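You operate a simulated robot arm through the tools that you are given. There is no shell and no other tool. Be economical: measure what you need, move in short steps, check, and stop when the job is done.

Carry out the task below with a simulated two-armed robot. There is one attempt and no reset: what you move stays moved.

JOB
Pick up the cream cartridge with one hand, pass it to the other hand and put it on the bench top at station 8.

The check looks at the end state, three seconds after you hand in, the way a careful person would. Anything else that was tipped, shoved, dropped, spilled or broken makes it a failure.

ROBOT AND FRAMES
Two 7-joint arms with two-finger parallel grippers on one trunk, on a base that drives. Base frame: it is fixed to the floor where the robot stands at the start and does not move with it; the origin is under the middle of the robot, x ahead of it, y to its left, z up; the surface under the hand at the start is at about z = 780. Readings come in mm, rad, newtons and seconds.
The left shoulder is at the start at [60, 189, 1153], the right one opposite. With the tool pointing down near the work surface each hand reaches from about 100 to 640 mm from the robot's upright axis, wherever it stands, measured 20 degrees to its own side. Places, roughly: bench top at station 8 [1500, -700, 800]. Payload 3.43 kg a hand.
The TCP of each hand is the grasp point between the finger pads, 30 mm short of the fingertips. In the tool frame z runs along the fingers and y along their closing line. Largest opening 94 mm; finger width 28, thickness 10; the body of the gripper, 50 by 96 mm, starts 55 mm behind the TCP.
Orientation is that of the tool frame in the base frame, as a unit quaternion [x, y, z, w]. With the fingers straight down and closing along the base's y, the tool's x points along the base's -x, its y along +y and its z along -z.

CONTROLS
- The arms move only by the tool step_arm. It takes "left_commands", "right_commands" or both (then of equal length, played together; a hand with none holds still); each is a list of rows, each an object of numbers (a shift or turn left out is 0, a gripper value left out holds the last): "x", "y", "z": the shift along the tool's x, y, z in mm; "wx", "wy", "wz": the turn, a rotation vector about the tool's x, y, z in rad; "jaw": the opening, from 0 (shut) to 1 (fully open). In form: [{"x": .., "y": .., "z": .., "wx": .., "wy": .., "wz": .., "jaw": ..}, ...]. A call has 1 to 12 rows; each row is the pose to reach, as a shift and turn from the pose commanded when the call began, along the tool's axes at that moment. A row lasts 0.2 s, in which the tool goes at most 50 mm and 0.15 rad; a call with a longer step from one row to the next is refused whole, and so is a gripper value outside its range. A pose out of reach is approached as far as the arm can. The call stops where the force on the tool passes 40 N (or 10 N more than at its start, if that is more) or the arm is blocked; 0.2 s more then pass. The fingers move at their own pace (about 153 mm/s each) and stop on an object; they squeeze with about 20 N. The grip force told is the motor's: it shows also when the fingers shut on nothing. Time passes only in rows, and 0.2 s behind the last, so rows that repeat a pose let the fingers close. The reply holds the time, the measured pose of the TCP, the force on the tool along the base axes, the opening and the grip force, in the units named above and with some noise, with the torque about the TCP (base axes, N m) and any sound that the robot's microphone picked up.
- Cameras (640 x 400 px; columns grow to the right, rows downward): "scene" is now at [7.5, 23.9, 1695.2]; the picture's right is [0.33, -0.94, 0.00], its down [-0.78, -0.27, -0.57] and it looks along [0.54, 0.19, -0.82] (base axes); focal length 290 px, centre (320, 200). "left" rides on the left gripper at [76, -14, -103] in its tool frame; the picture's right is [0.18, 0.98, 0.00], its down [-0.75, 0.14, -0.64] and it looks along [-0.63, 0.12, 0.77] (tool axes); focal length 243 px, centre (320, 200). "right" rides on the right gripper at [76, 14, -102] in its tool frame; the picture's right is [-0.18, 0.98, 0.00], its down [-0.75, -0.14, -0.64] and it looks along [-0.63, -0.12, 0.77] (tool axes); focal length 243 px, centre (320, 200). There is no depth. A picture from a camera that has moved, and an enlarged one, comes with that camera's place and axes in the base frame and with its lens.
- get_image(camera): a new picture of that camera. No time passes.
- move_column(by): slides the trunk up (or, below 0, down) by that many mm; the arms and the scene camera ride with it, the base frame stays. It gives what a move gives, with no picture.
- drive_base(legs): drives the robot by 1 to 6 legs, each [ahead, left, turn to the left] in mm, mm and rad, along the robot's own axes; the way and the turn of a leg run together, so that a leg with both is an arc; at most 1500 mm and 3.142 rad a leg. The arms and the cameras ride along, it lands a little off, and it stops where it bumps. It gives what a move gives.
- head_to(pan, tilt): turns the head with the scene camera to pan (to the left, within 1.501 rad either way) and tilt (down, from -0.506 to 1.204), counted from straight ahead of the robot. It gives what a move gives.
- inspect(camera, box): a new picture of the part [left, top, right, bottom] of that camera's present view, enlarged. No time passes.
- hand_in(): hands the job in; it is judged then, once.

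Work in short steps. Places have to be worked out from the pictures, the camera data and where the tool is seen: move nearer, look again, correct. Check each grasp and each placing, and mend what went wrong. You have 120 turns and 108 pictures in all, those below and enlarged ones among them. Open the grippers and draw the arms clear of the work before you hand the job in, unless the task says otherwise; then end with one line.

The tools are called after "Emit:" by a JSON object that holds its "method" and its "body". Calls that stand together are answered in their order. step_arm: Moves the arms, as the interface text tells. Its arguments: {"type":"object","properties":{"left_commands":{"type":"array","items":{"type":"object","properties":{"x":{"type":"number"},"y":{"type":"number"},"z":{"type":"number"},"wx":{"type":"number"},"wy":{"type":"number"},"wz":{"type":"number"},"jaw":{"type":"number"}}}},"right_commands":{"type":"array","items":{"type":"object","properties":{"x":{"type":"number"},"y":{"type":"number"},"z":{"type":"number"},"wx":{"type":"number"},"wy":{"type":"number"},"wz":{"type":"number"},"jaw":{"type":"number"}}}}},"required":[]} The other tools are called the same way: move_column (by) slides the trunk up or down; drive_base (legs) drives the base; head_to (pan, tilt) turns the head that bears the scene camera; get_image (camera) takes a picture; inspect (camera, box) takes an enlarged picture of a part of a camera's view; hand_in () hands the job in.

At the start:

```text
time_s: 0.0
left_tcp_pos: [422.9, 220.7, 1033.4]
left_ee_rot: [0.0, 1.0, 0.0, 0.0]
left_contact_force: [-0.4, 0.1, 0.6]
left_torque: [0.05, 0.0, 0.0]
left_opening: 94.0
left_grasp_force: 0.1
right_tcp_pos: [337.5, -91.3, 1049.2]
right_ee_rot: [-0.001, 1.0, 0.0, 0.0]
right_contact_force: [0.3, -0.6, 0.8]
right_torque: [0.01, 0.0, 0.05]
right_opening: 93.8
right_grasp_force: 0.1
trunk travel left (down, up): [-825.0, 165.0]
robot x, y, heading: [1.0, 0.7, -0.003]
head pan, tilt: [0.335, 0.965]
```

scene: 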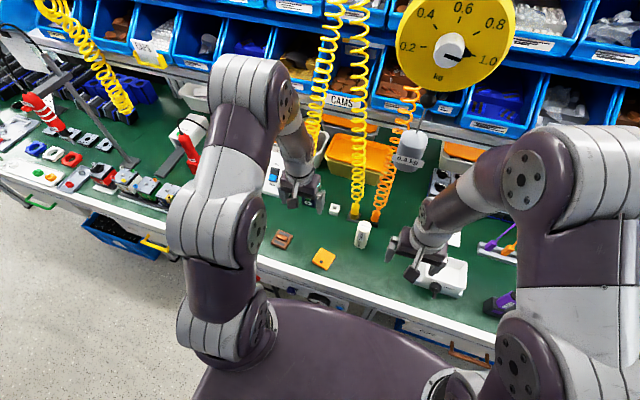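
right: 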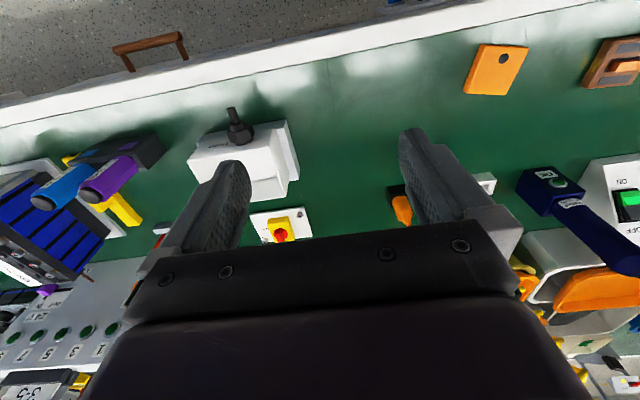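
left: 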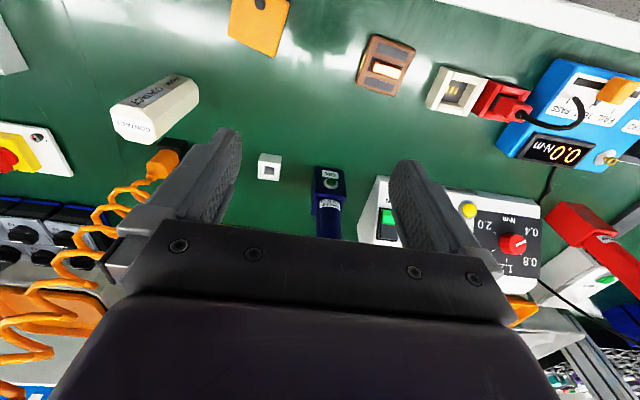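

The cream cylinder at scene (362,234) is probably the cartridge; I enlarge it from both cameras to check.

Emit:
{"method": "inspect", "body": {"camera": "scene", "box": [240, 160, 480, 310]}}

Emit:
{"method": "inspect", "body": {"camera": "left", "box": [60, 40, 300, 190]}}

Emit:
{"method": "head_to", "body": {"pan": -0.45, "tilt": 0.5}}

Emit:
{"method": "get_image", "body": {"camera": "scene"}}

```text
2.67 times, centred on (360, 235) of scene
camera zoom: at [7.5, 23.9, 1695.2], right [0.33, -0.94, 0.0], down [-0.78, -0.27, -0.57], along [0.54, 0.19, -0.82], focal length 773 px, centre (213, 107)
```

zoom: 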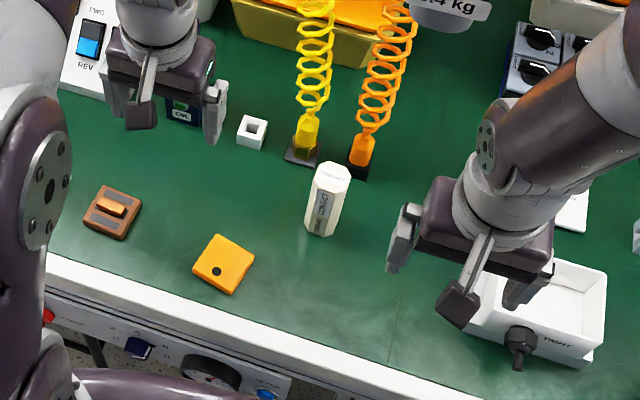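

```text
2.67 times, centred on (180, 115) of left
camera zoom: at [346.8, 206.5, 1134.9], right [-0.18, 0.98, 0.0], down [0.75, 0.14, 0.64], along [0.63, 0.12, -0.77], focal length 647 px, centre (693, 427)
```

zoom: 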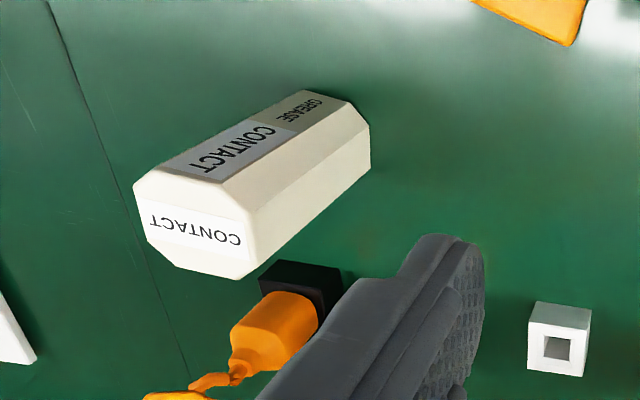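

```text
time_s: 1.1
left_tcp_pos: [422.1, 220.0, 1032.6]
left_ee_rot: [0.0, 1.0, 0.0, -0.001]
left_contact_force: [-0.3, 0.0, -0.1]
left_torque: [-0.02, -0.02, -0.08]
left_opening: 93.9
left_grasp_force: 0.0
right_tcp_pos: [337.1, -91.2, 1049.3]
right_ee_rot: [0.0, 1.0, 0.0, 0.0]
right_contact_force: [0.1, 0.2, -0.8]
right_torque: [0.01, -0.03, 0.0]
right_opening: 94.1
right_grasp_force: 0.0
trunk travel left (down, up): [-825.0, 165.0]
robot x, y, heading: [-0.9, -0.9, -0.001]
head pan, tilt: [-0.45, 0.499]
```

```text
102 pictures are left
camera scene: at [21.6, -39.3, 1733.7], right [-0.43, -0.9, 0.0], down [-0.43, 0.21, -0.88], along [0.79, -0.38, -0.48], focal length 290 px, centre (320, 200)
```

scene: 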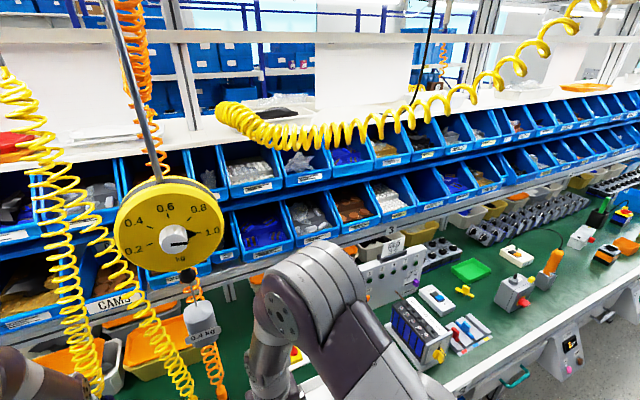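

The cartridge is the cream octagonal "CONTACT GREASE" body, standing at about [475, 43]. Station 8 projects behind the bin rack, so I look around to find a way there.

Emit:
{"method": "head_to", "body": {"pan": -1.3, "tilt": 0.2}}

Emit:
{"method": "get_image", "body": {"camera": "scene"}}

Emit:
{"method": "head_to", "body": {"pan": -0.6, "tilt": 0.1}}

Emit:
{"method": "get_image", "body": {"camera": "scene"}}

Emit:
{"method": "head_to", "body": {"pan": 0.9, "tilt": 0.2}}

Emit:
{"method": "get_image", "body": {"camera": "scene"}}

```text
time_s: 2.3
left_tcp_pos: [423.1, 220.5, 1033.3]
left_ee_rot: [0.0, 1.0, 0.0, 0.0]
left_contact_force: [0.5, 0.5, -0.7]
left_torque: [-0.03, 0.01, -0.02]
left_opening: 94.0
left_grasp_force: 0.1
right_tcp_pos: [336.6, -91.5, 1050.7]
right_ee_rot: [0.0, 1.0, -0.001, 0.0]
right_contact_force: [-0.5, 0.1, -1.0]
right_torque: [0.02, -0.01, -0.02]
right_opening: 93.8
right_grasp_force: 0.0
trunk travel left (down, up): [-825.0, 165.0]
robot x, y, heading: [-1.6, 0.7, -0.003]
head pan, tilt: [-1.3, 0.201]
```

```text
101 pictures are left
camera scene: at [-35.3, -89.5, 1761.4], right [-0.96, -0.27, 0.0], down [-0.05, 0.19, -0.98], along [0.26, -0.94, -0.2], focal length 290 px, centre (320, 200)
```

scene: 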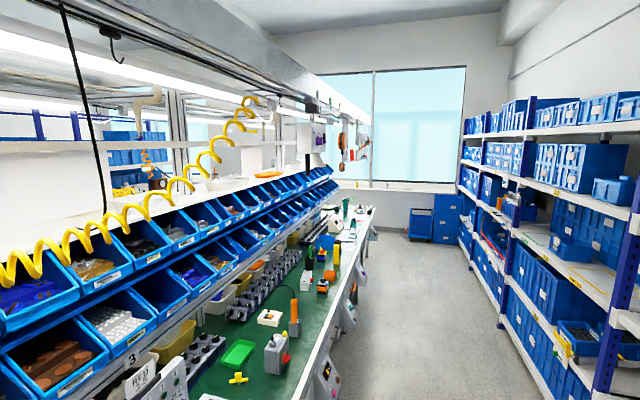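

```text
time_s: 3.4
left_tcp_pos: [423.3, 220.7, 1032.1]
left_ee_rot: [0.0, 1.0, -0.001, 0.0]
left_contact_force: [-0.2, 0.1, 1.0]
left_torque: [0.02, -0.01, 0.03]
left_opening: 94.0
left_grasp_force: 0.1
right_tcp_pos: [336.7, -90.8, 1048.8]
right_ee_rot: [0.0, 1.0, 0.0, 0.0]
right_contact_force: [-0.3, 0.4, 0.1]
right_torque: [0.01, -0.02, -0.04]
right_opening: 94.1
right_grasp_force: 0.0
trunk travel left (down, up): [-825.0, 165.0]
robot x, y, heading: [0.7, 0.3, 0.001]
head pan, tilt: [-0.6, 0.099]
```

```text
100 pictures are left
camera scene: at [15.6, -51.8, 1770.8], right [-0.57, -0.82, 0.0], down [-0.08, 0.06, -0.99], along [0.82, -0.56, -0.1], focal length 290 px, centre (320, 200)
```

scene: 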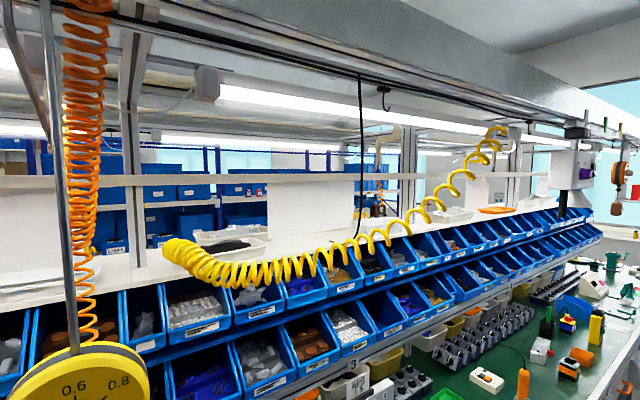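

```text
time_s: 5.0
left_tcp_pos: [422.7, 220.2, 1033.8]
left_ee_rot: [0.0, 1.0, 0.0, 0.0]
left_contact_force: [-0.1, 0.6, 0.4]
left_torque: [-0.01, -0.01, -0.01]
left_opening: 94.2
left_grasp_force: 0.0
right_tcp_pos: [337.9, -91.2, 1049.2]
right_ee_rot: [0.0, 1.0, -0.001, 0.0]
right_contact_force: [-0.6, 0.4, -0.4]
right_torque: [-0.02, -0.04, 0.01]
right_opening: 93.9
right_grasp_force: 0.1
trunk travel left (down, up): [-825.0, 165.0]
robot x, y, heading: [1.0, 1.8, -0.0]
head pan, tilt: [0.901, 0.201]
```

```text
99 pictures are left
camera scene: at [-2.4, 73.2, 1761.5], right [0.78, -0.62, 0.0], down [-0.12, -0.16, -0.98], along [0.61, 0.77, -0.2], focal length 290 px, centre (320, 200)
```

scene: 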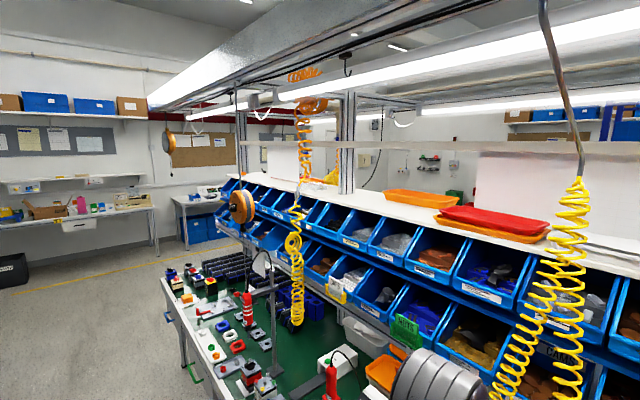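

Bench runs y≈2280 to ≈-4500, with station 8 on its far side; the left end (y≈2280) is the shorter way round. First the pick: I enlarge the cartridge to find its flats, since I plan a low, tilted left grasp so the right hand can take the top.

Emit:
{"method": "head_to", "body": {"pan": 0.1, "tilt": 1.0}}

Emit:
{"method": "get_image", "body": {"camera": "scene"}}

Emit:
{"method": "inspect", "body": {"camera": "left", "box": [100, 65, 212, 135]}}

```text
time_s: 6.1
left_tcp_pos: [422.1, 221.5, 1032.5]
left_ee_rot: [-0.001, 1.0, 0.0, -0.001]
left_contact_force: [0.1, 0.1, 1.1]
left_torque: [-0.01, -0.01, 0.02]
left_opening: 94.0
left_grasp_force: 0.1
right_tcp_pos: [337.3, -90.9, 1048.6]
right_ee_rot: [0.0, 1.0, 0.0, 0.0]
right_contact_force: [0.2, -0.8, -0.2]
right_torque: [-0.01, 0.0, 0.02]
right_opening: 93.8
right_grasp_force: 0.1
trunk travel left (down, up): [-825.0, 165.0]
robot x, y, heading: [-1.0, -0.6, 0.004]
head pan, tilt: [0.099, 1.0]
```

```text
98 pictures are left
camera scene: at [9.0, 7.3, 1692.7], right [0.1, -0.99, 0.0], down [-0.84, -0.08, -0.54], along [0.54, 0.05, -0.84], focal length 290 px, centre (320, 200)
```

scene: 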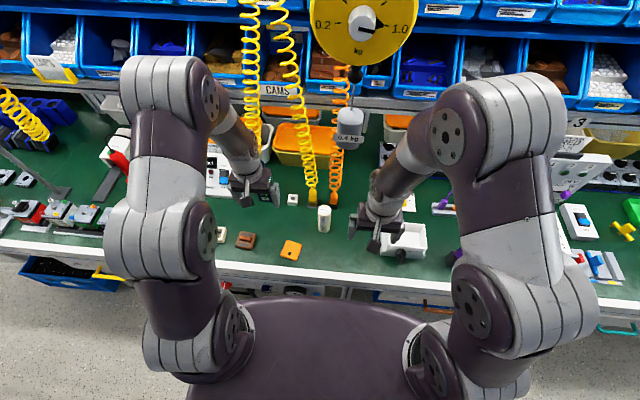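

```text
5.71 times, centred on (156, 100) of left
camera zoom: at [346.8, 206.5, 1134.9], right [-0.18, 0.98, 0.0], down [0.75, 0.14, 0.64], along [0.63, 0.12, -0.77], focal length 1386 px, centre (1257, 771)
```

zoom: 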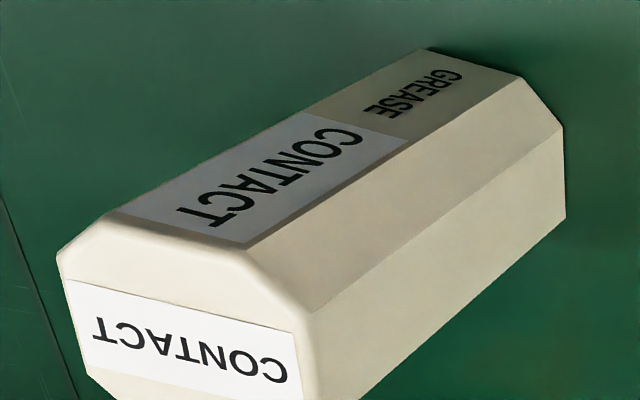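

The body is a ~40 mm octagon with flats along the axes, centre ≈[477, 43], height ≈118. I yaw the left hand by -90° (fingers then close along x).

Emit:
{"method": "step_arm", "body": {"left_commands": [{"wz": 0.14}, {"wz": 0.28}, {"wz": 0.42}, {"wz": 0.56}, {"wz": 0.7}, {"wz": 0.84}, {"wz": 0.98}, {"wz": 1.12}, {"wz": 1.26}, {"wz": 1.4}, {"wz": 1.5}, {"wz": 1.571}]}}

Emit:
{"method": "get_image", "body": {"camera": "scene"}}

```text
time_s: 8.7
left_tcp_pos: [423.3, 221.6, 1032.4]
left_ee_rot: [0.707, 0.707, 0.0, 0.0]
left_contact_force: [-0.1, 0.3, 0.0]
left_torque: [-0.01, -0.05, 0.01]
left_opening: 94.1
left_grasp_force: 0.2
right_tcp_pos: [336.9, -91.5, 1049.2]
right_ee_rot: [0.0, 1.0, 0.0, -0.001]
right_contact_force: [0.4, 0.5, -0.5]
right_torque: [0.01, -0.01, 0.0]
right_opening: 93.9
right_grasp_force: 0.1
trunk travel left (down, up): [-825.0, 165.0]
robot x, y, heading: [2.5, -2.9, 0.005]
head pan, tilt: [0.099, 1.0]
```

```text
96 pictures are left
camera scene: at [8.9, 7.1, 1692.7], right [0.1, -1.0, 0.0], down [-0.84, -0.08, -0.54], along [0.54, 0.05, -0.84], focal length 290 px, centre (320, 200)
```

scene: 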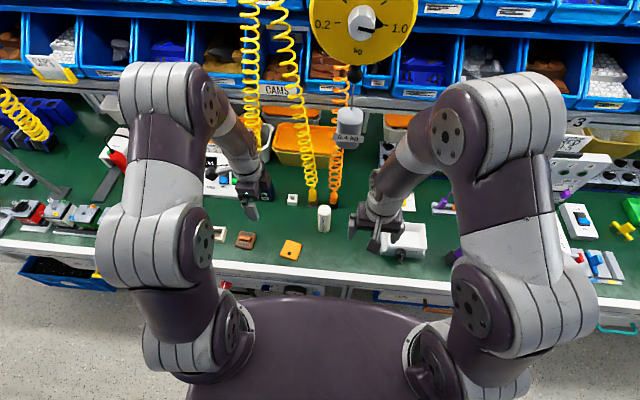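

The yaw was reached. Now I tilt so the fingers point toward -y, 38° below horizontal, staying high.

Emit:
{"method": "step_arm", "body": {"left_commands": [{"wy": -0.14}, {"wy": -0.28}, {"wy": -0.42}, {"wy": -0.56}, {"wy": -0.7}, {"wy": -0.84}, {"wy": -0.908}]}}

Emit:
{"method": "get_image", "body": {"camera": "scene"}}

Emit:
{"method": "get_image", "body": {"camera": "left"}}

```text
time_s: 10.3
left_tcp_pos: [389.2, 190.4, 1008.1]
left_ee_rot: [0.637, 0.642, -0.296, 0.306]
left_contact_force: [-0.7, 1.0, 0.1]
left_torque: [0.0, -0.05, 0.04]
left_opening: 94.2
left_grasp_force: 0.1
left hand out of reach, approached as far as the arm can: row 6, 7
right_tcp_pos: [337.3, -91.6, 1048.5]
right_ee_rot: [0.0, 1.0, 0.0, -0.001]
right_contact_force: [-0.6, -0.2, 0.0]
right_torque: [0.01, 0.02, 0.0]
right_opening: 94.1
right_grasp_force: 0.0
trunk travel left (down, up): [-825.0, 165.0]
robot x, y, heading: [2.4, 0.9, 0.003]
head pan, tilt: [0.099, 1.0]
```

```text
95 pictures are left
camera scene: at [8.7, 7.4, 1692.7], right [0.1, -0.99, 0.0], down [-0.84, -0.08, -0.54], along [0.54, 0.05, -0.84], focal length 290 px, centre (320, 200)
```

scene: 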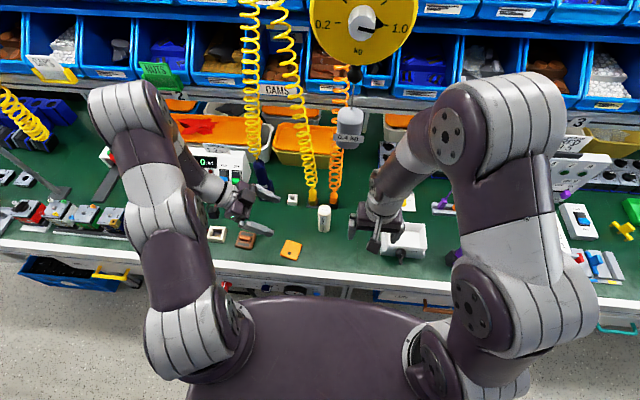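

```text
94 pictures are left
camera left: at [373.8, 317.7, 1014.1], right [0.98, 0.13, -0.13], down [0.13, 0.02, 0.99], along [0.13, -0.99, 0.0], focal length 243 px, centre (320, 200)
```

left: 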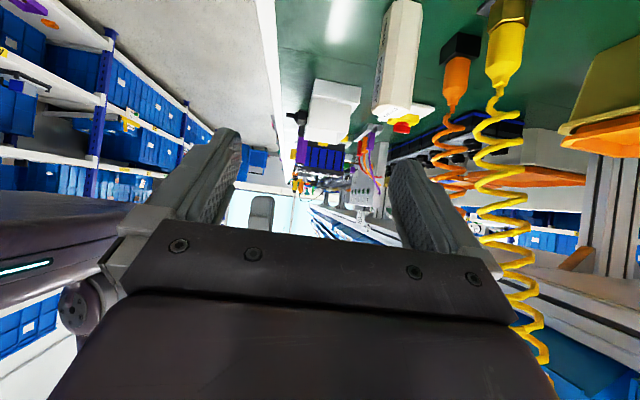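

Orientation is nearly there but that spot was near the reach limit. I shift toward the cartridge's left side, still high, and see how well it follows.

Emit:
{"method": "step_arm", "body": {"left_commands": [{"x": 5, "y": 13, "z": 25}, {"x": 11, "y": 27, "z": 50}, {"x": 16, "y": 40, "z": 76}]}}

```text
time_s: 11.1
left_tcp_pos: [429.1, 139.0, 949.1]
left_ee_rot: [0.636, 0.636, -0.309, 0.309]
left_contact_force: [0.8, 0.5, 0.6]
left_torque: [0.01, 0.03, 0.0]
left_opening: 94.2
left_grasp_force: 0.1
left hand out of reach, approached as far as the arm can: row 1, 2
right_tcp_pos: [336.5, -91.3, 1049.5]
right_ee_rot: [0.0, 1.0, 0.001, 0.0]
right_contact_force: [0.2, 0.5, 0.6]
right_torque: [0.0, 0.02, 0.0]
right_opening: 93.8
right_grasp_force: 0.0
trunk travel left (down, up): [-825.0, 165.0]
robot x, y, heading: [2.9, -2.5, -0.003]
head pan, tilt: [0.099, 1.0]
```

The pose is exact now. I move to about 95 mm short of the grasp and look.

Emit:
{"method": "step_arm", "body": {"left_commands": [{"x": 20, "y": 24, "z": 29}, {"x": 40, "y": 48, "z": 58}, {"x": 40, "y": 48, "z": 58}]}}

Emit:
{"method": "get_image", "body": {"camera": "left"}}

Emit:
{"method": "inspect", "body": {"camera": "scene", "box": [200, 140, 440, 290]}}

```text
time_s: 11.9
left_tcp_pos: [458.2, 113.2, 881.4]
left_ee_rot: [0.635, 0.636, -0.309, 0.31]
left_contact_force: [0.1, -0.8, -0.3]
left_torque: [0.01, -0.01, -0.01]
left_opening: 94.0
left_grasp_force: 0.1
left hand out of reach, approached as far as the arm can: row 1, 2, 3
right_tcp_pos: [337.2, -90.7, 1049.1]
right_ee_rot: [0.0, 1.0, 0.0, -0.001]
right_contact_force: [-0.4, -0.4, -0.1]
right_torque: [0.02, 0.0, 0.0]
right_opening: 94.1
right_grasp_force: 0.1
trunk travel left (down, up): [-825.0, 165.0]
robot x, y, heading: [-3.2, -4.4, -0.003]
head pan, tilt: [0.099, 1.0]
```

```text
93 pictures are left
camera left: at [443.7, 242.3, 884.2], right [0.98, 0.11, -0.14], down [0.14, 0.04, 0.99], along [0.12, -0.99, 0.02], focal length 243 px, centre (320, 200)
```

left: 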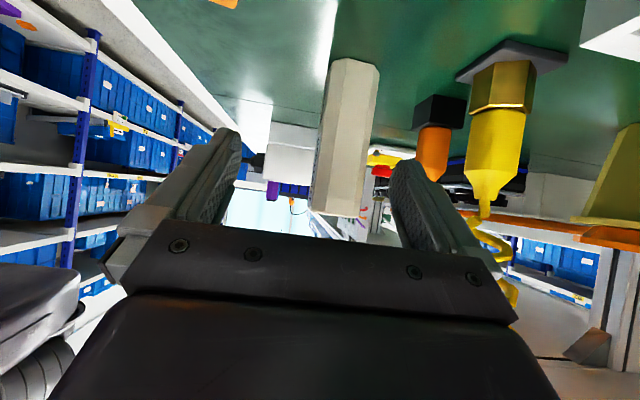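

```text
2.67 times, centred on (320, 215) of scene
camera zoom: at [7.9, 7.5, 1692.7], right [0.1, -1.0, 0.0], down [-0.84, -0.08, -0.54], along [0.54, 0.05, -0.84], focal length 773 px, centre (320, 160)
```

zoom: 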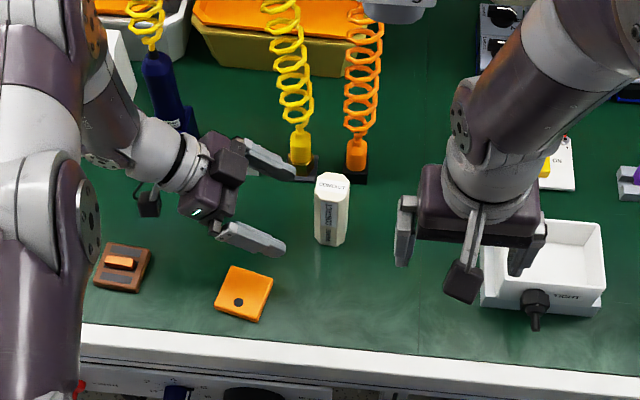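

The hand lags in x: the wrist is about 430 mm from the shoulder, its limit in this pose, so I should lower the trunk. First I raise the left hand well clear.

Emit:
{"method": "step_arm", "body": {"left_commands": [{"x": -20, "y": -7, "z": -22}, {"x": -42, "y": -14, "z": -44}, {"x": -63, "y": -21, "z": -65}, {"x": -83, "y": -28, "z": -87}, {"x": -83, "y": -28, "z": -87}]}}

Emit:
{"method": "move_column", "body": {"by": -110}}

Emit:
{"method": "get_image", "body": {"camera": "scene"}}

```text
time_s: 13.1
left_tcp_pos: [418.6, 128.4, 995.1]
left_ee_rot: [0.635, 0.636, -0.31, 0.31]
left_contact_force: [0.8, -0.2, -0.1]
left_torque: [0.03, 0.02, 0.01]
left_opening: 94.2
left_grasp_force: 0.1
left hand out of reach, approached as far as the arm can: row 3, 4, 5
right_tcp_pos: [337.6, -91.3, 1049.6]
right_ee_rot: [0.001, 1.0, 0.0, 0.0]
right_contact_force: [0.0, 0.4, -0.5]
right_torque: [0.0, -0.01, -0.03]
right_opening: 94.1
right_grasp_force: 0.1
trunk travel left (down, up): [-825.0, 165.0]
robot x, y, heading: [1.0, -1.0, -0.0]
head pan, tilt: [0.099, 1.0]
```

```text
time_s: 14.5
left_tcp_pos: [418.4, 127.1, 884.2]
left_ee_rot: [0.636, 0.635, -0.31, 0.31]
left_contact_force: [-0.5, -0.5, -0.1]
left_torque: [0.02, -0.02, 0.02]
left_opening: 94.0
left_grasp_force: 0.1
right_tcp_pos: [336.8, -91.4, 939.3]
right_ee_rot: [-0.001, 1.0, 0.0, 0.0]
right_contact_force: [-0.8, 0.4, -0.4]
right_torque: [-0.01, 0.0, 0.03]
right_opening: 94.0
right_grasp_force: 0.1
trunk travel left (down, up): [-715.0, 275.0]
robot x, y, heading: [0.3, -0.7, -0.009]
head pan, tilt: [0.099, 1.0]
```

```text
91 pictures are left
camera scene: at [8.8, 7.1, 1582.7], right [0.1, -1.0, 0.0], down [-0.84, -0.08, -0.54], along [0.54, 0.05, -0.84], focal length 290 px, centre (320, 200)
```

scene: 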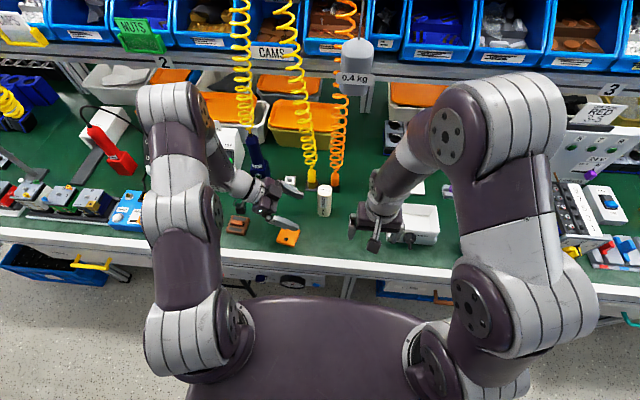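

Comparing the readings, the x reach grows as the hand sits lower relative to the shoulder, so the trunk should go up, not down. I raise it to +90 over the start.

Emit:
{"method": "move_column", "body": {"by": 200}}

Emit:
{"method": "step_arm", "body": {"left_commands": [{"x": 32, "y": 10, "z": 25}, {"x": 63, "y": 20, "z": 49}, {"x": 95, "y": 30, "z": 74}, {"x": 127, "y": 40, "z": 99}, {"x": 159, "y": 50, "z": 124}, {"x": 159, "y": 50, "z": 124}]}}

```text
time_s: 16.7
left_tcp_pos: [419.0, 128.0, 1084.6]
left_ee_rot: [0.635, 0.636, -0.309, 0.31]
left_contact_force: [0.4, -0.9, 0.0]
left_torque: [0.0, 0.01, 0.0]
left_opening: 94.1
left_grasp_force: 0.1
right_tcp_pos: [337.5, -90.0, 1140.5]
right_ee_rot: [0.0, 1.0, 0.0, 0.0]
right_contact_force: [0.3, 0.1, 0.4]
right_torque: [0.0, -0.02, 0.02]
right_opening: 94.2
right_grasp_force: 0.1
trunk travel left (down, up): [-915.0, 75.0]
robot x, y, heading: [0.3, 1.6, 0.003]
head pan, tilt: [0.099, 1.0]
```

```text
time_s: 18.1
left_tcp_pos: [446.0, 121.5, 888.5]
left_ee_rot: [0.635, 0.637, -0.308, 0.31]
left_contact_force: [1.0, 0.1, -0.2]
left_torque: [-0.01, -0.04, -0.01]
left_opening: 94.1
left_grasp_force: 0.2
left hand out of reach, approached as far as the arm can: row 4, 5, 6
right_tcp_pos: [337.3, -92.0, 1138.8]
right_ee_rot: [0.0, 1.0, 0.0, 0.0]
right_contact_force: [0.1, 0.1, 0.3]
right_torque: [0.02, 0.0, 0.01]
right_opening: 94.0
right_grasp_force: 0.1
trunk travel left (down, up): [-915.0, 75.0]
robot x, y, heading: [-1.6, -2.7, 0.002]
head pan, tilt: [0.099, 1.0]
```

Still about 20–30 mm short in x; a 45° approach (also matching a flat) puts the wrist much closer. I lift the hand and yaw it back by +45°.

Emit:
{"method": "step_arm", "body": {"left_commands": [{"x": -25, "y": -15, "z": -28}, {"x": -50, "y": -30, "z": -56, "wx": -0.1, "wz": -0.08}, {"x": -74, "y": -60, "z": -84, "wx": -0.2, "wz": -0.16}, {"x": -74, "y": -60, "z": -84, "wx": -0.31, "wz": -0.243}, {"x": -74, "y": -60, "z": -84, "wx": -0.42, "wz": -0.33}, {"x": -74, "y": -60, "z": -84, "wx": -0.52, "wz": -0.41}, {"x": -74, "y": -60, "z": -84, "wx": -0.617, "wz": -0.485}, {"x": -74, "y": -60, "z": -84, "wx": -0.617, "wz": -0.485}]}}

Emit:
{"method": "get_image", "body": {"camera": "left"}}

```text
time_s: 19.9
left_tcp_pos: [404.7, 148.8, 1005.3]
left_ee_rot: [0.342, 0.832, -0.171, 0.402]
left_contact_force: [0.1, 0.0, 0.5]
left_torque: [-0.02, 0.01, 0.02]
left_opening: 94.0
left_grasp_force: 0.0
left hand out of reach, approached as far as the arm can: row 6, 7, 8
right_tcp_pos: [337.2, -91.2, 1138.9]
right_ee_rot: [0.0, 1.0, 0.0, 0.0]
right_contact_force: [-0.8, 0.8, 0.2]
right_torque: [-0.01, 0.01, 0.0]
right_opening: 94.0
right_grasp_force: 0.0
trunk travel left (down, up): [-915.0, 75.0]
robot x, y, heading: [-2.2, -1.0, 0.006]
head pan, tilt: [0.099, 1.0]
```

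```text
90 pictures are left
camera left: at [304.9, 229.7, 1008.0], right [0.62, 0.77, -0.15], down [0.08, 0.13, 0.99], along [0.78, -0.62, 0.02], focal length 243 px, centre (320, 200)
```

left: 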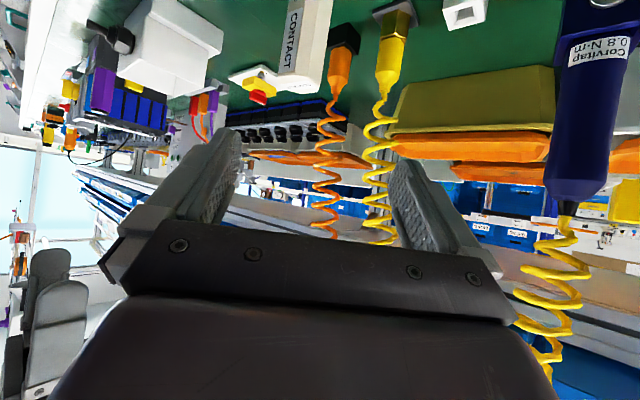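

Orientation is right (closing along the diagonal). I descend to the 45° pre-grasp, 95 mm short.

Emit:
{"method": "step_arm", "body": {"left_commands": [{"x": 16, "y": -6, "z": 29}, {"x": 32, "y": -11, "z": 58}, {"x": 48, "y": -17, "z": 87}, {"x": 65, "y": -22, "z": 117}, {"x": 65, "y": -22, "z": 117}]}}

Emit:
{"method": "get_image", "body": {"camera": "left"}}

Emit:
{"method": "inspect", "body": {"camera": "scene", "box": [200, 140, 440, 290]}}

```text
time_s: 21.1
left_tcp_pos: [424.8, 98.2, 879.7]
left_ee_rot: [0.343, 0.83, -0.168, 0.406]
left_contact_force: [0.6, 0.5, 0.1]
left_torque: [-0.01, -0.01, 0.04]
left_opening: 94.2
left_grasp_force: 0.1
left hand out of reach, approached as far as the arm can: row 1, 2
right_tcp_pos: [336.4, -91.3, 1139.2]
right_ee_rot: [0.0, 1.0, 0.0, 0.0]
right_contact_force: [0.2, 0.2, -0.5]
right_torque: [-0.02, 0.0, -0.01]
right_opening: 94.1
right_grasp_force: 0.2
trunk travel left (down, up): [-915.0, 75.0]
robot x, y, heading: [0.5, -0.6, -0.002]
head pan, tilt: [0.099, 1.0]
```

```text
89 pictures are left
camera left: at [324.9, 178.5, 883.1], right [0.62, 0.77, -0.15], down [0.07, 0.13, 0.99], along [0.79, -0.62, 0.02], focal length 243 px, centre (320, 200)
```

left: 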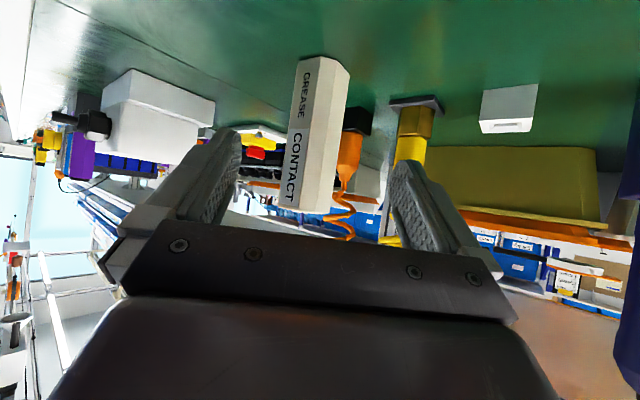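

```text
2.67 times, centred on (320, 215) of scene
camera zoom: at [8.6, 7.4, 1782.7], right [0.1, -1.0, 0.0], down [-0.84, -0.08, -0.54], along [0.54, 0.05, -0.84], focal length 773 px, centre (320, 160)
```

zoom: 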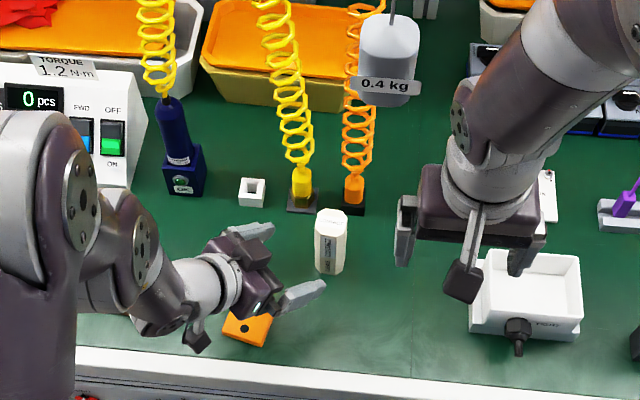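

The cartridge is centred on the finger axis at the planned height. I advance 70 mm along the fingers and look again.

Emit:
{"method": "step_arm", "body": {"left_commands": [{"z": 18}, {"z": 36}, {"z": 54}, {"z": 70}, {"z": 70}]}}

Emit:
{"method": "get_image", "body": {"camera": "left"}}

Emit:
{"method": "inspect", "body": {"camera": "scene", "box": [240, 160, 400, 260]}}

```text
time_s: 22.3
left_tcp_pos: [465.6, 59.2, 838.4]
left_ee_rot: [0.344, 0.831, -0.168, 0.404]
left_contact_force: [-0.9, -0.5, -0.2]
left_torque: [0.01, 0.02, -0.01]
left_opening: 94.0
left_grasp_force: 0.1
right_tcp_pos: [336.6, -90.6, 1139.2]
right_ee_rot: [0.0, 1.0, 0.0, 0.0]
right_contact_force: [0.0, -0.4, 0.1]
right_torque: [0.01, 0.01, -0.01]
right_opening: 94.0
right_grasp_force: 0.0
trunk travel left (down, up): [-915.0, 75.0]
robot x, y, heading: [4.7, 2.7, 0.0]
head pan, tilt: [0.099, 1.0]
```

```text
87 pictures are left
camera left: at [365.7, 139.5, 839.9], right [0.61, 0.78, -0.15], down [0.07, 0.13, 0.99], along [0.79, -0.62, 0.02], focal length 243 px, centre (320, 200)
```

left: 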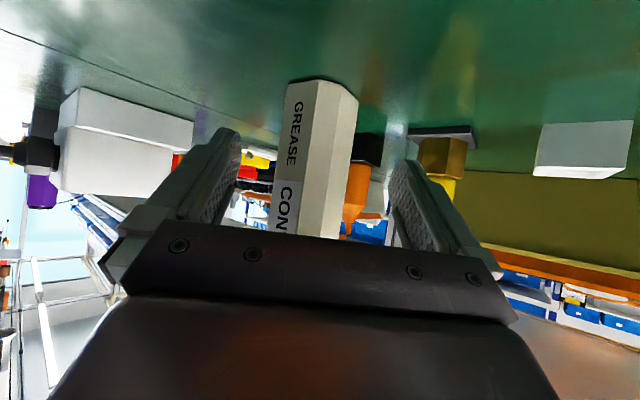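

```text
4.00 times, centred on (320, 210) of scene
camera zoom: at [8.6, 7.3, 1782.7], right [0.1, -1.0, 0.0], down [-0.84, -0.08, -0.54], along [0.54, 0.05, -0.84], focal length 1160 px, centre (320, 160)
```

zoom: 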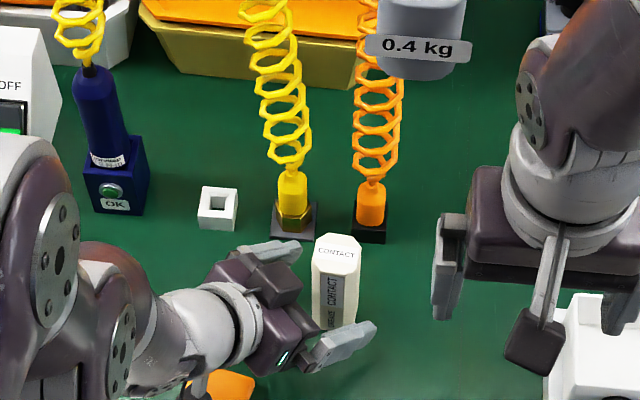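

Cartridge sits between the fingers, about 2 mm toward the tool's -y. I advance the last 24 mm with that correction, check, then close.

Emit:
{"method": "step_arm", "body": {"left_commands": [{"y": -2, "z": 12}, {"y": -2, "z": 24}, {"y": -2, "z": 24}]}}

Emit:
{"method": "get_image", "body": {"camera": "left"}}

Emit:
{"method": "inspect", "body": {"camera": "scene", "box": [260, 180, 388, 260]}}

```text
time_s: 23.1
left_tcp_pos: [478.0, 44.8, 822.9]
left_ee_rot: [0.343, 0.831, -0.168, 0.405]
left_contact_force: [-0.7, 0.9, -0.5]
left_torque: [-0.03, 0.0, 0.05]
left_opening: 93.9
left_grasp_force: 0.1
right_tcp_pos: [337.8, -90.5, 1138.8]
right_ee_rot: [0.0, 1.0, 0.0, 0.0]
right_contact_force: [0.2, -0.4, 0.1]
right_torque: [0.0, -0.01, 0.0]
right_opening: 93.8
right_grasp_force: 0.1
trunk travel left (down, up): [-915.0, 75.0]
robot x, y, heading: [-1.9, -3.8, 0.001]
head pan, tilt: [0.099, 1.0]
```

```text
85 pictures are left
camera left: at [377.9, 124.5, 825.5], right [0.62, 0.77, -0.15], down [0.07, 0.13, 0.99], along [0.79, -0.62, 0.02], focal length 243 px, centre (320, 200)
```

left: 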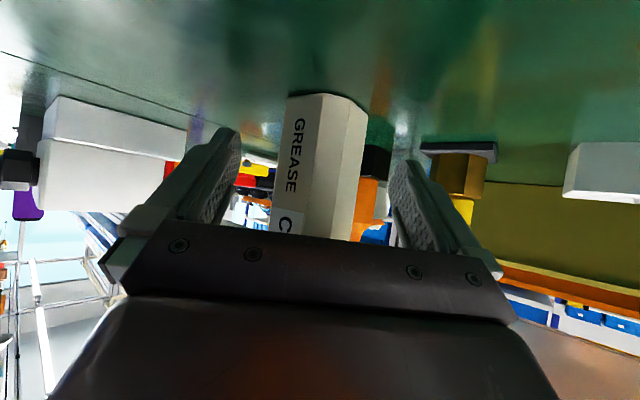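

```text
5.00 times, centred on (324, 220) of scene
camera zoom: at [8.8, 7.3, 1782.7], right [0.1, -1.0, 0.0], down [-0.84, -0.08, -0.54], along [0.54, 0.05, -0.84], focal length 1450 px, centre (300, 100)
```

zoom: 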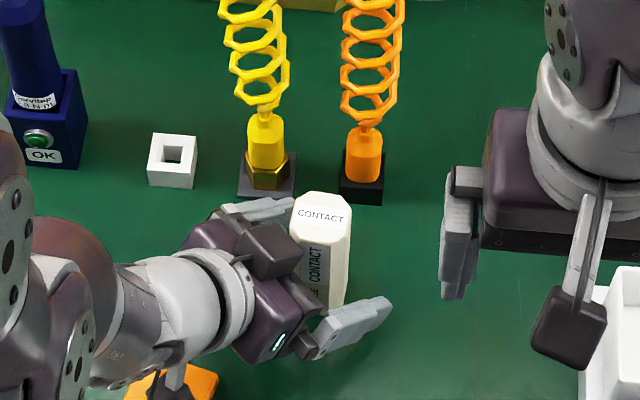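

The cartridge is within ~5 mm of the grasp point with clearance to the palm. Closing the left hand.

Emit:
{"method": "step_arm", "body": {"left_commands": [{"jaw": 0.55}, {"jaw": 0.45}, {"jaw": 0.3}, {"jaw": 0.2}, {"jaw": 0.2}]}}

Emit:
{"method": "get_image", "body": {"camera": "left"}}

```text
time_s: 24.3
left_tcp_pos: [477.7, 45.4, 822.9]
left_ee_rot: [0.343, 0.831, -0.167, 0.405]
left_contact_force: [0.4, 0.3, -0.9]
left_torque: [-0.04, 0.03, -0.04]
left_opening: 48.5
left_grasp_force: 20.0
right_tcp_pos: [337.3, -91.1, 1138.8]
right_ee_rot: [0.0, 1.0, 0.0, 0.0]
right_contact_force: [1.2, 0.3, 0.2]
right_torque: [0.04, -0.01, -0.01]
right_opening: 94.0
right_grasp_force: 0.0
trunk travel left (down, up): [-915.0, 75.0]
robot x, y, heading: [-2.4, 0.4, -0.002]
head pan, tilt: [0.099, 1.0]
```

```text
83 pictures are left
camera left: at [377.9, 124.5, 825.5], right [0.61, 0.77, -0.15], down [0.07, 0.13, 0.99], along [0.79, -0.62, 0.02], focal length 243 px, centre (320, 200)
```

left: 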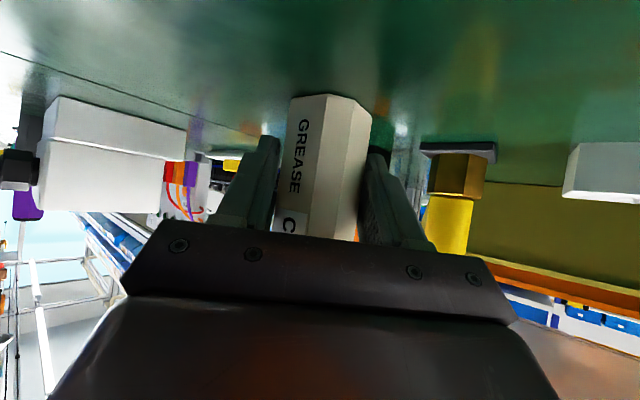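

Gripped at 48.5 mm with 20 N. I lift straight up 60 mm and check.

Emit:
{"method": "step_arm", "body": {"left_commands": [{"x": -16, "z": -12, "jaw": 0.2}, {"x": -32, "z": -24.5, "jaw": 0.2}, {"x": -47, "z": -37, "jaw": 0.2}, {"x": -47, "z": -37, "jaw": 0.2}]}}

Emit:
{"method": "get_image", "body": {"camera": "left"}}

Emit:
{"method": "inspect", "body": {"camera": "scene", "box": [240, 140, 400, 240]}}

```text
time_s: 25.3
left_tcp_pos: [476.9, 43.6, 883.0]
left_ee_rot: [0.344, 0.831, -0.168, 0.404]
left_contact_force: [-0.1, 0.2, -2.2]
left_torque: [0.0, 0.01, 0.02]
left_opening: 48.4
left_grasp_force: 19.8
right_tcp_pos: [338.2, -90.6, 1139.0]
right_ee_rot: [0.0, 1.0, 0.0, 0.001]
right_contact_force: [0.5, -0.2, 0.1]
right_torque: [0.02, 0.0, -0.01]
right_opening: 94.0
right_grasp_force: 0.1
trunk travel left (down, up): [-915.0, 75.0]
robot x, y, heading: [0.0, -0.9, 0.001]
head pan, tilt: [0.099, 1.0]
```

```text
82 pictures are left
camera left: at [377.3, 123.7, 885.6], right [0.61, 0.77, -0.15], down [0.07, 0.13, 0.99], along [0.79, -0.62, 0.02], focal length 243 px, centre (320, 200)
```

left: 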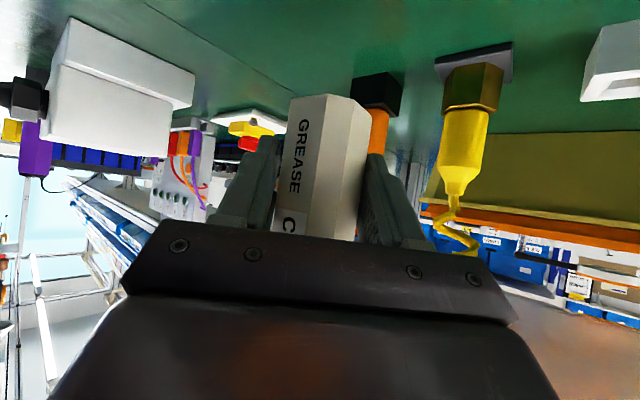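

```text
4.00 times, centred on (320, 190) of scene
camera zoom: at [9.5, 7.2, 1782.7], right [0.1, -1.0, 0.0], down [-0.84, -0.08, -0.54], along [0.54, 0.05, -0.84], focal length 1160 px, centre (320, 240)
```

zoom: 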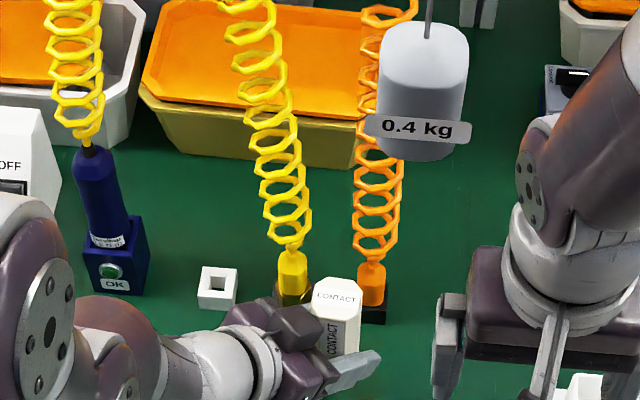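

Lifted upright and steady. I bring it back toward the robot to about [370, 60, 943] and yaw the left hand so it points to -y for the handover.

Emit:
{"method": "step_arm", "body": {"left_commands": [{"x": 2, "y": -16, "z": -26}, {"x": 4, "y": -32, "z": -52}, {"x": 5, "y": -48, "z": -78}, {"x": 7, "y": -64, "z": -105}, {"x": 7, "y": -64, "z": -105, "wx": 0.1, "wz": 0.08}, {"x": 7, "y": -64, "z": -105, "wx": 0.2, "wz": 0.16}, {"x": 7, "y": -64, "z": -105, "wx": 0.31, "wz": 0.243}, {"x": 7, "y": -64, "z": -105, "wx": 0.42, "wz": 0.33}, {"x": 7, "y": -64, "z": -105, "wx": 0.52, "wz": 0.41}, {"x": 7, "y": -64, "z": -105, "wx": 0.617, "wz": 0.485}, {"x": 7, "y": -64, "z": -105, "wx": 0.617, "wz": 0.485}]}}

Emit:
{"method": "get_image", "body": {"camera": "scene"}}

```text
time_s: 27.7
left_tcp_pos: [371.5, 60.4, 942.6]
left_ee_rot: [0.636, 0.635, -0.31, 0.31]
left_contact_force: [-0.1, -0.6, -2.1]
left_torque: [0.03, 0.0, 0.02]
left_opening: 48.4
left_grasp_force: 20.5
left hand out of reach, approached as far as the arm can: row 2, 3, 4, 5, 6
right_tcp_pos: [336.9, -90.8, 1139.4]
right_ee_rot: [0.001, 1.0, 0.0, 0.0]
right_contact_force: [0.5, -0.2, -0.3]
right_torque: [0.0, 0.0, -0.01]
right_opening: 94.0
right_grasp_force: 0.0
trunk travel left (down, up): [-915.0, 75.0]
robot x, y, heading: [-0.5, 0.8, 0.002]
head pan, tilt: [0.099, 1.0]
```

```text
80 pictures are left
camera scene: at [9.1, 7.3, 1782.7], right [0.1, -1.0, 0.0], down [-0.84, -0.08, -0.54], along [0.54, 0.05, -0.84], focal length 290 px, centre (320, 200)
```

scene: 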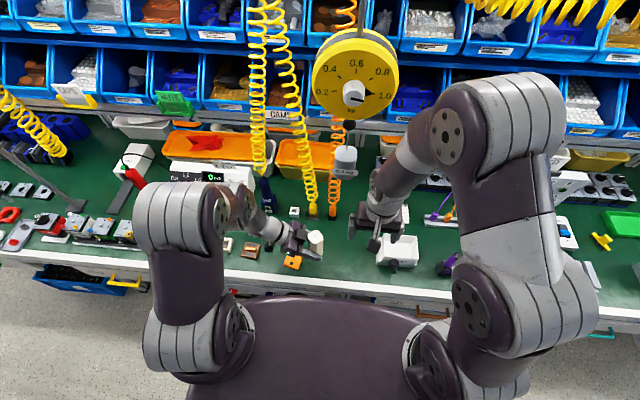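

Left is at the handover pose. Now I yaw the right hand +90° where it is (closing along x, camera on the -y side).

Emit:
{"method": "step_arm", "body": {"right_commands": [{"wz": -0.14}, {"wz": -0.28}, {"wz": -0.42}, {"wz": -0.56}, {"wz": -0.7}, {"wz": -0.84}, {"wz": -0.98}, {"wz": -1.12}, {"wz": -1.26}, {"wz": -1.4}, {"wz": -1.5}, {"wz": -1.571}]}}

Emit:
{"method": "get_image", "body": {"camera": "right"}}

Emit:
{"method": "inspect", "body": {"camera": "scene", "box": [240, 180, 400, 280]}}

```text
time_s: 30.3
left_tcp_pos: [371.2, 60.5, 943.2]
left_ee_rot: [0.636, 0.636, -0.31, 0.309]
left_contact_force: [0.2, -0.2, -3.0]
left_torque: [0.0, -0.02, 0.01]
left_opening: 48.2
left_grasp_force: 20.0
right_tcp_pos: [337.7, -90.4, 1139.2]
right_ee_rot: [0.707, -0.707, 0.0, 0.0]
right_contact_force: [0.1, 0.6, -0.7]
right_torque: [0.02, 0.04, 0.0]
right_opening: 94.1
right_grasp_force: 0.1
trunk travel left (down, up): [-915.0, 75.0]
robot x, y, heading: [-0.7, -2.1, 0.001]
head pan, tilt: [0.099, 1.0]
```

```text
79 pictures are left
camera right: at [324.4, -167.2, 1240.4], right [-0.98, 0.18, 0.0], down [0.14, 0.75, 0.64], along [0.12, 0.63, -0.77], focal length 243 px, centre (320, 200)
```

right: 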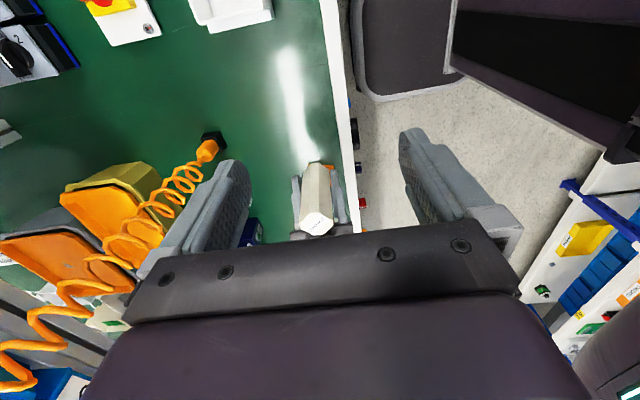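

```text
4.00 times, centred on (320, 230) of scene
camera zoom: at [9.2, 7.2, 1782.7], right [0.1, -1.0, 0.0], down [-0.84, -0.08, -0.54], along [0.54, 0.05, -0.84], focal length 1160 px, centre (320, 80)
```

zoom: 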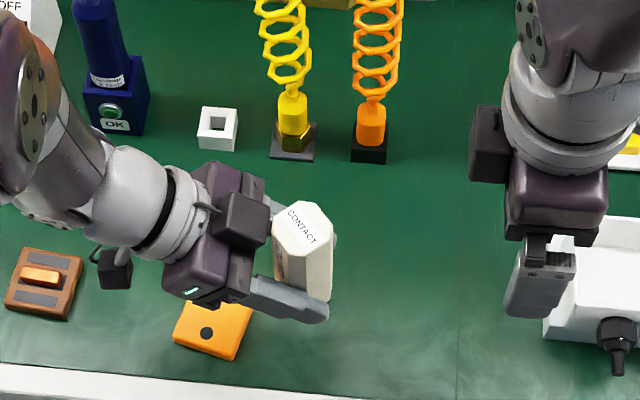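

Cartridge top is at ≈[371, 50, 1019] by triangulation. I move the right hand above it at its present height and look.

Emit:
{"method": "step_arm", "body": {"right_commands": [{"x": -46, "y": -11}, {"x": -92, "y": -22}, {"x": -139, "y": -33}, {"x": -139, "y": -33}]}}

Emit:
{"method": "get_image", "body": {"camera": "right"}}

Emit:
{"method": "get_image", "body": {"camera": "scene"}}

```text
time_s: 31.5
left_tcp_pos: [364.2, -47.8, 942.4]
left_ee_rot: [0.678, 0.59, -0.331, 0.288]
left_contact_force: [0.6, 0.2, -3.3]
left_torque: [-0.05, 0.04, -0.08]
left_opening: 48.2
left_grasp_force: 20.0
right_tcp_pos: [360.1, -59.5, 1139.5]
right_ee_rot: [-0.657, 0.754, 0.0, -0.004]
right_contact_force: [-0.8, -1.1, -3.0]
right_torque: [0.04, -0.09, 0.02]
right_opening: 94.0
right_grasp_force: 0.1
trunk travel left (down, up): [-915.0, 75.0]
robot x, y, heading: [-9.0, -60.3, -0.141]
head pan, tilt: [0.099, 1.0]
stopped in row 4 (right hand): the arm was blocked; the commanded pose is now the measured one
```

```text
77 pictures are left
camera right: at [336.2, -133.1, 1241.4], right [-0.95, 0.32, 0.0], down [0.25, 0.73, 0.64], along [0.2, 0.6, -0.77], focal length 243 px, centre (320, 200)
```

right: 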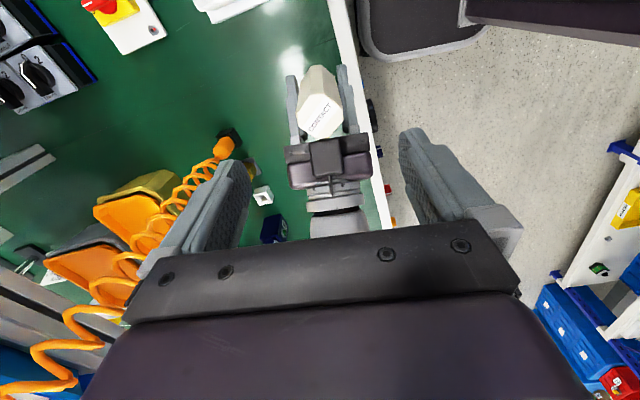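

```text
76 pictures are left
camera scene: at [-3.1, -61.2, 1783.0], right [-0.04, -1.0, 0.0], down [-0.84, 0.04, -0.54], along [0.54, -0.02, -0.84], focal length 290 px, centre (320, 200)
```

scene: 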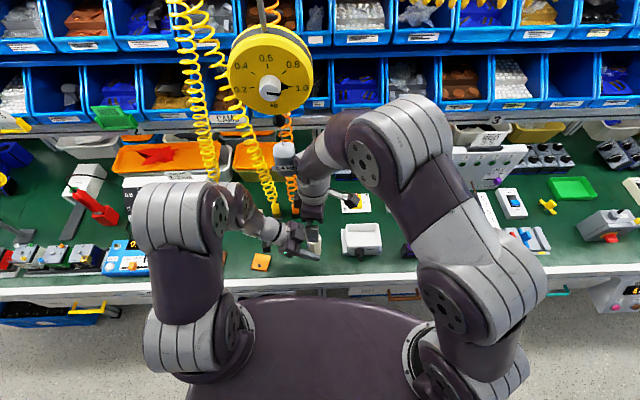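

The right arm was blocked and the base got pushed round (heading -0.14). I look at what it touched before moving anything.

Emit:
{"method": "inspect", "body": {"camera": "scene", "box": [180, 70, 420, 220]}}

Emit:
{"method": "head_to", "body": {"pan": 0.0, "tilt": 0.6}}

Emit:
{"method": "get_image", "body": {"camera": "scene"}}

```text
2.67 times, centred on (300, 145) of scene
camera zoom: at [-3.1, -61.2, 1783.0], right [-0.04, -1.0, 0.0], down [-0.84, 0.04, -0.54], along [0.54, -0.02, -0.84], focal length 773 px, centre (373, 347)
```

zoom: 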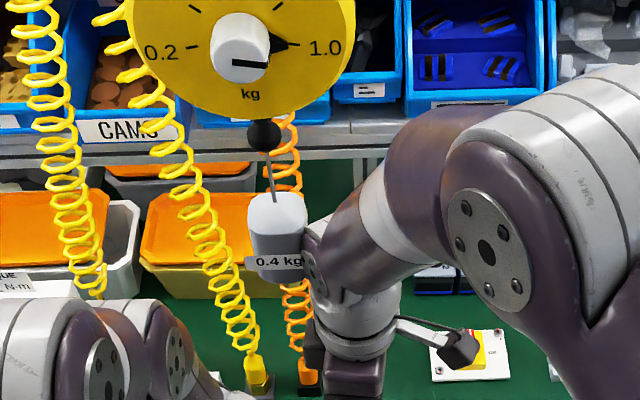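

```text
time_s: 32.4
left_tcp_pos: [361.0, -50.3, 943.4]
left_ee_rot: [0.678, 0.591, -0.33, 0.288]
left_contact_force: [0.4, 0.3, -1.8]
left_torque: [0.04, 0.02, -0.02]
left_opening: 48.0
left_grasp_force: 19.9
right_tcp_pos: [360.1, -57.6, 1143.2]
right_ee_rot: [-0.656, 0.755, -0.001, 0.003]
right_contact_force: [0.3, -0.3, -0.5]
right_torque: [0.01, 0.01, 0.0]
right_opening: 94.1
right_grasp_force: 0.0
trunk travel left (down, up): [-915.0, 75.0]
robot x, y, heading: [-11.3, -55.1, -0.137]
head pan, tilt: [0.0, 0.6]
```

```text
74 pictures are left
camera scene: at [11.1, -70.7, 1814.7], right [-0.14, -0.99, 0.0], down [-0.56, 0.08, -0.83], along [0.82, -0.11, -0.56], focal length 290 px, centre (320, 200)
```

scene: 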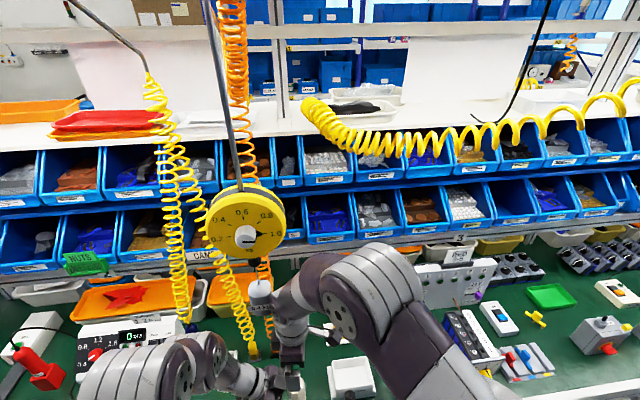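

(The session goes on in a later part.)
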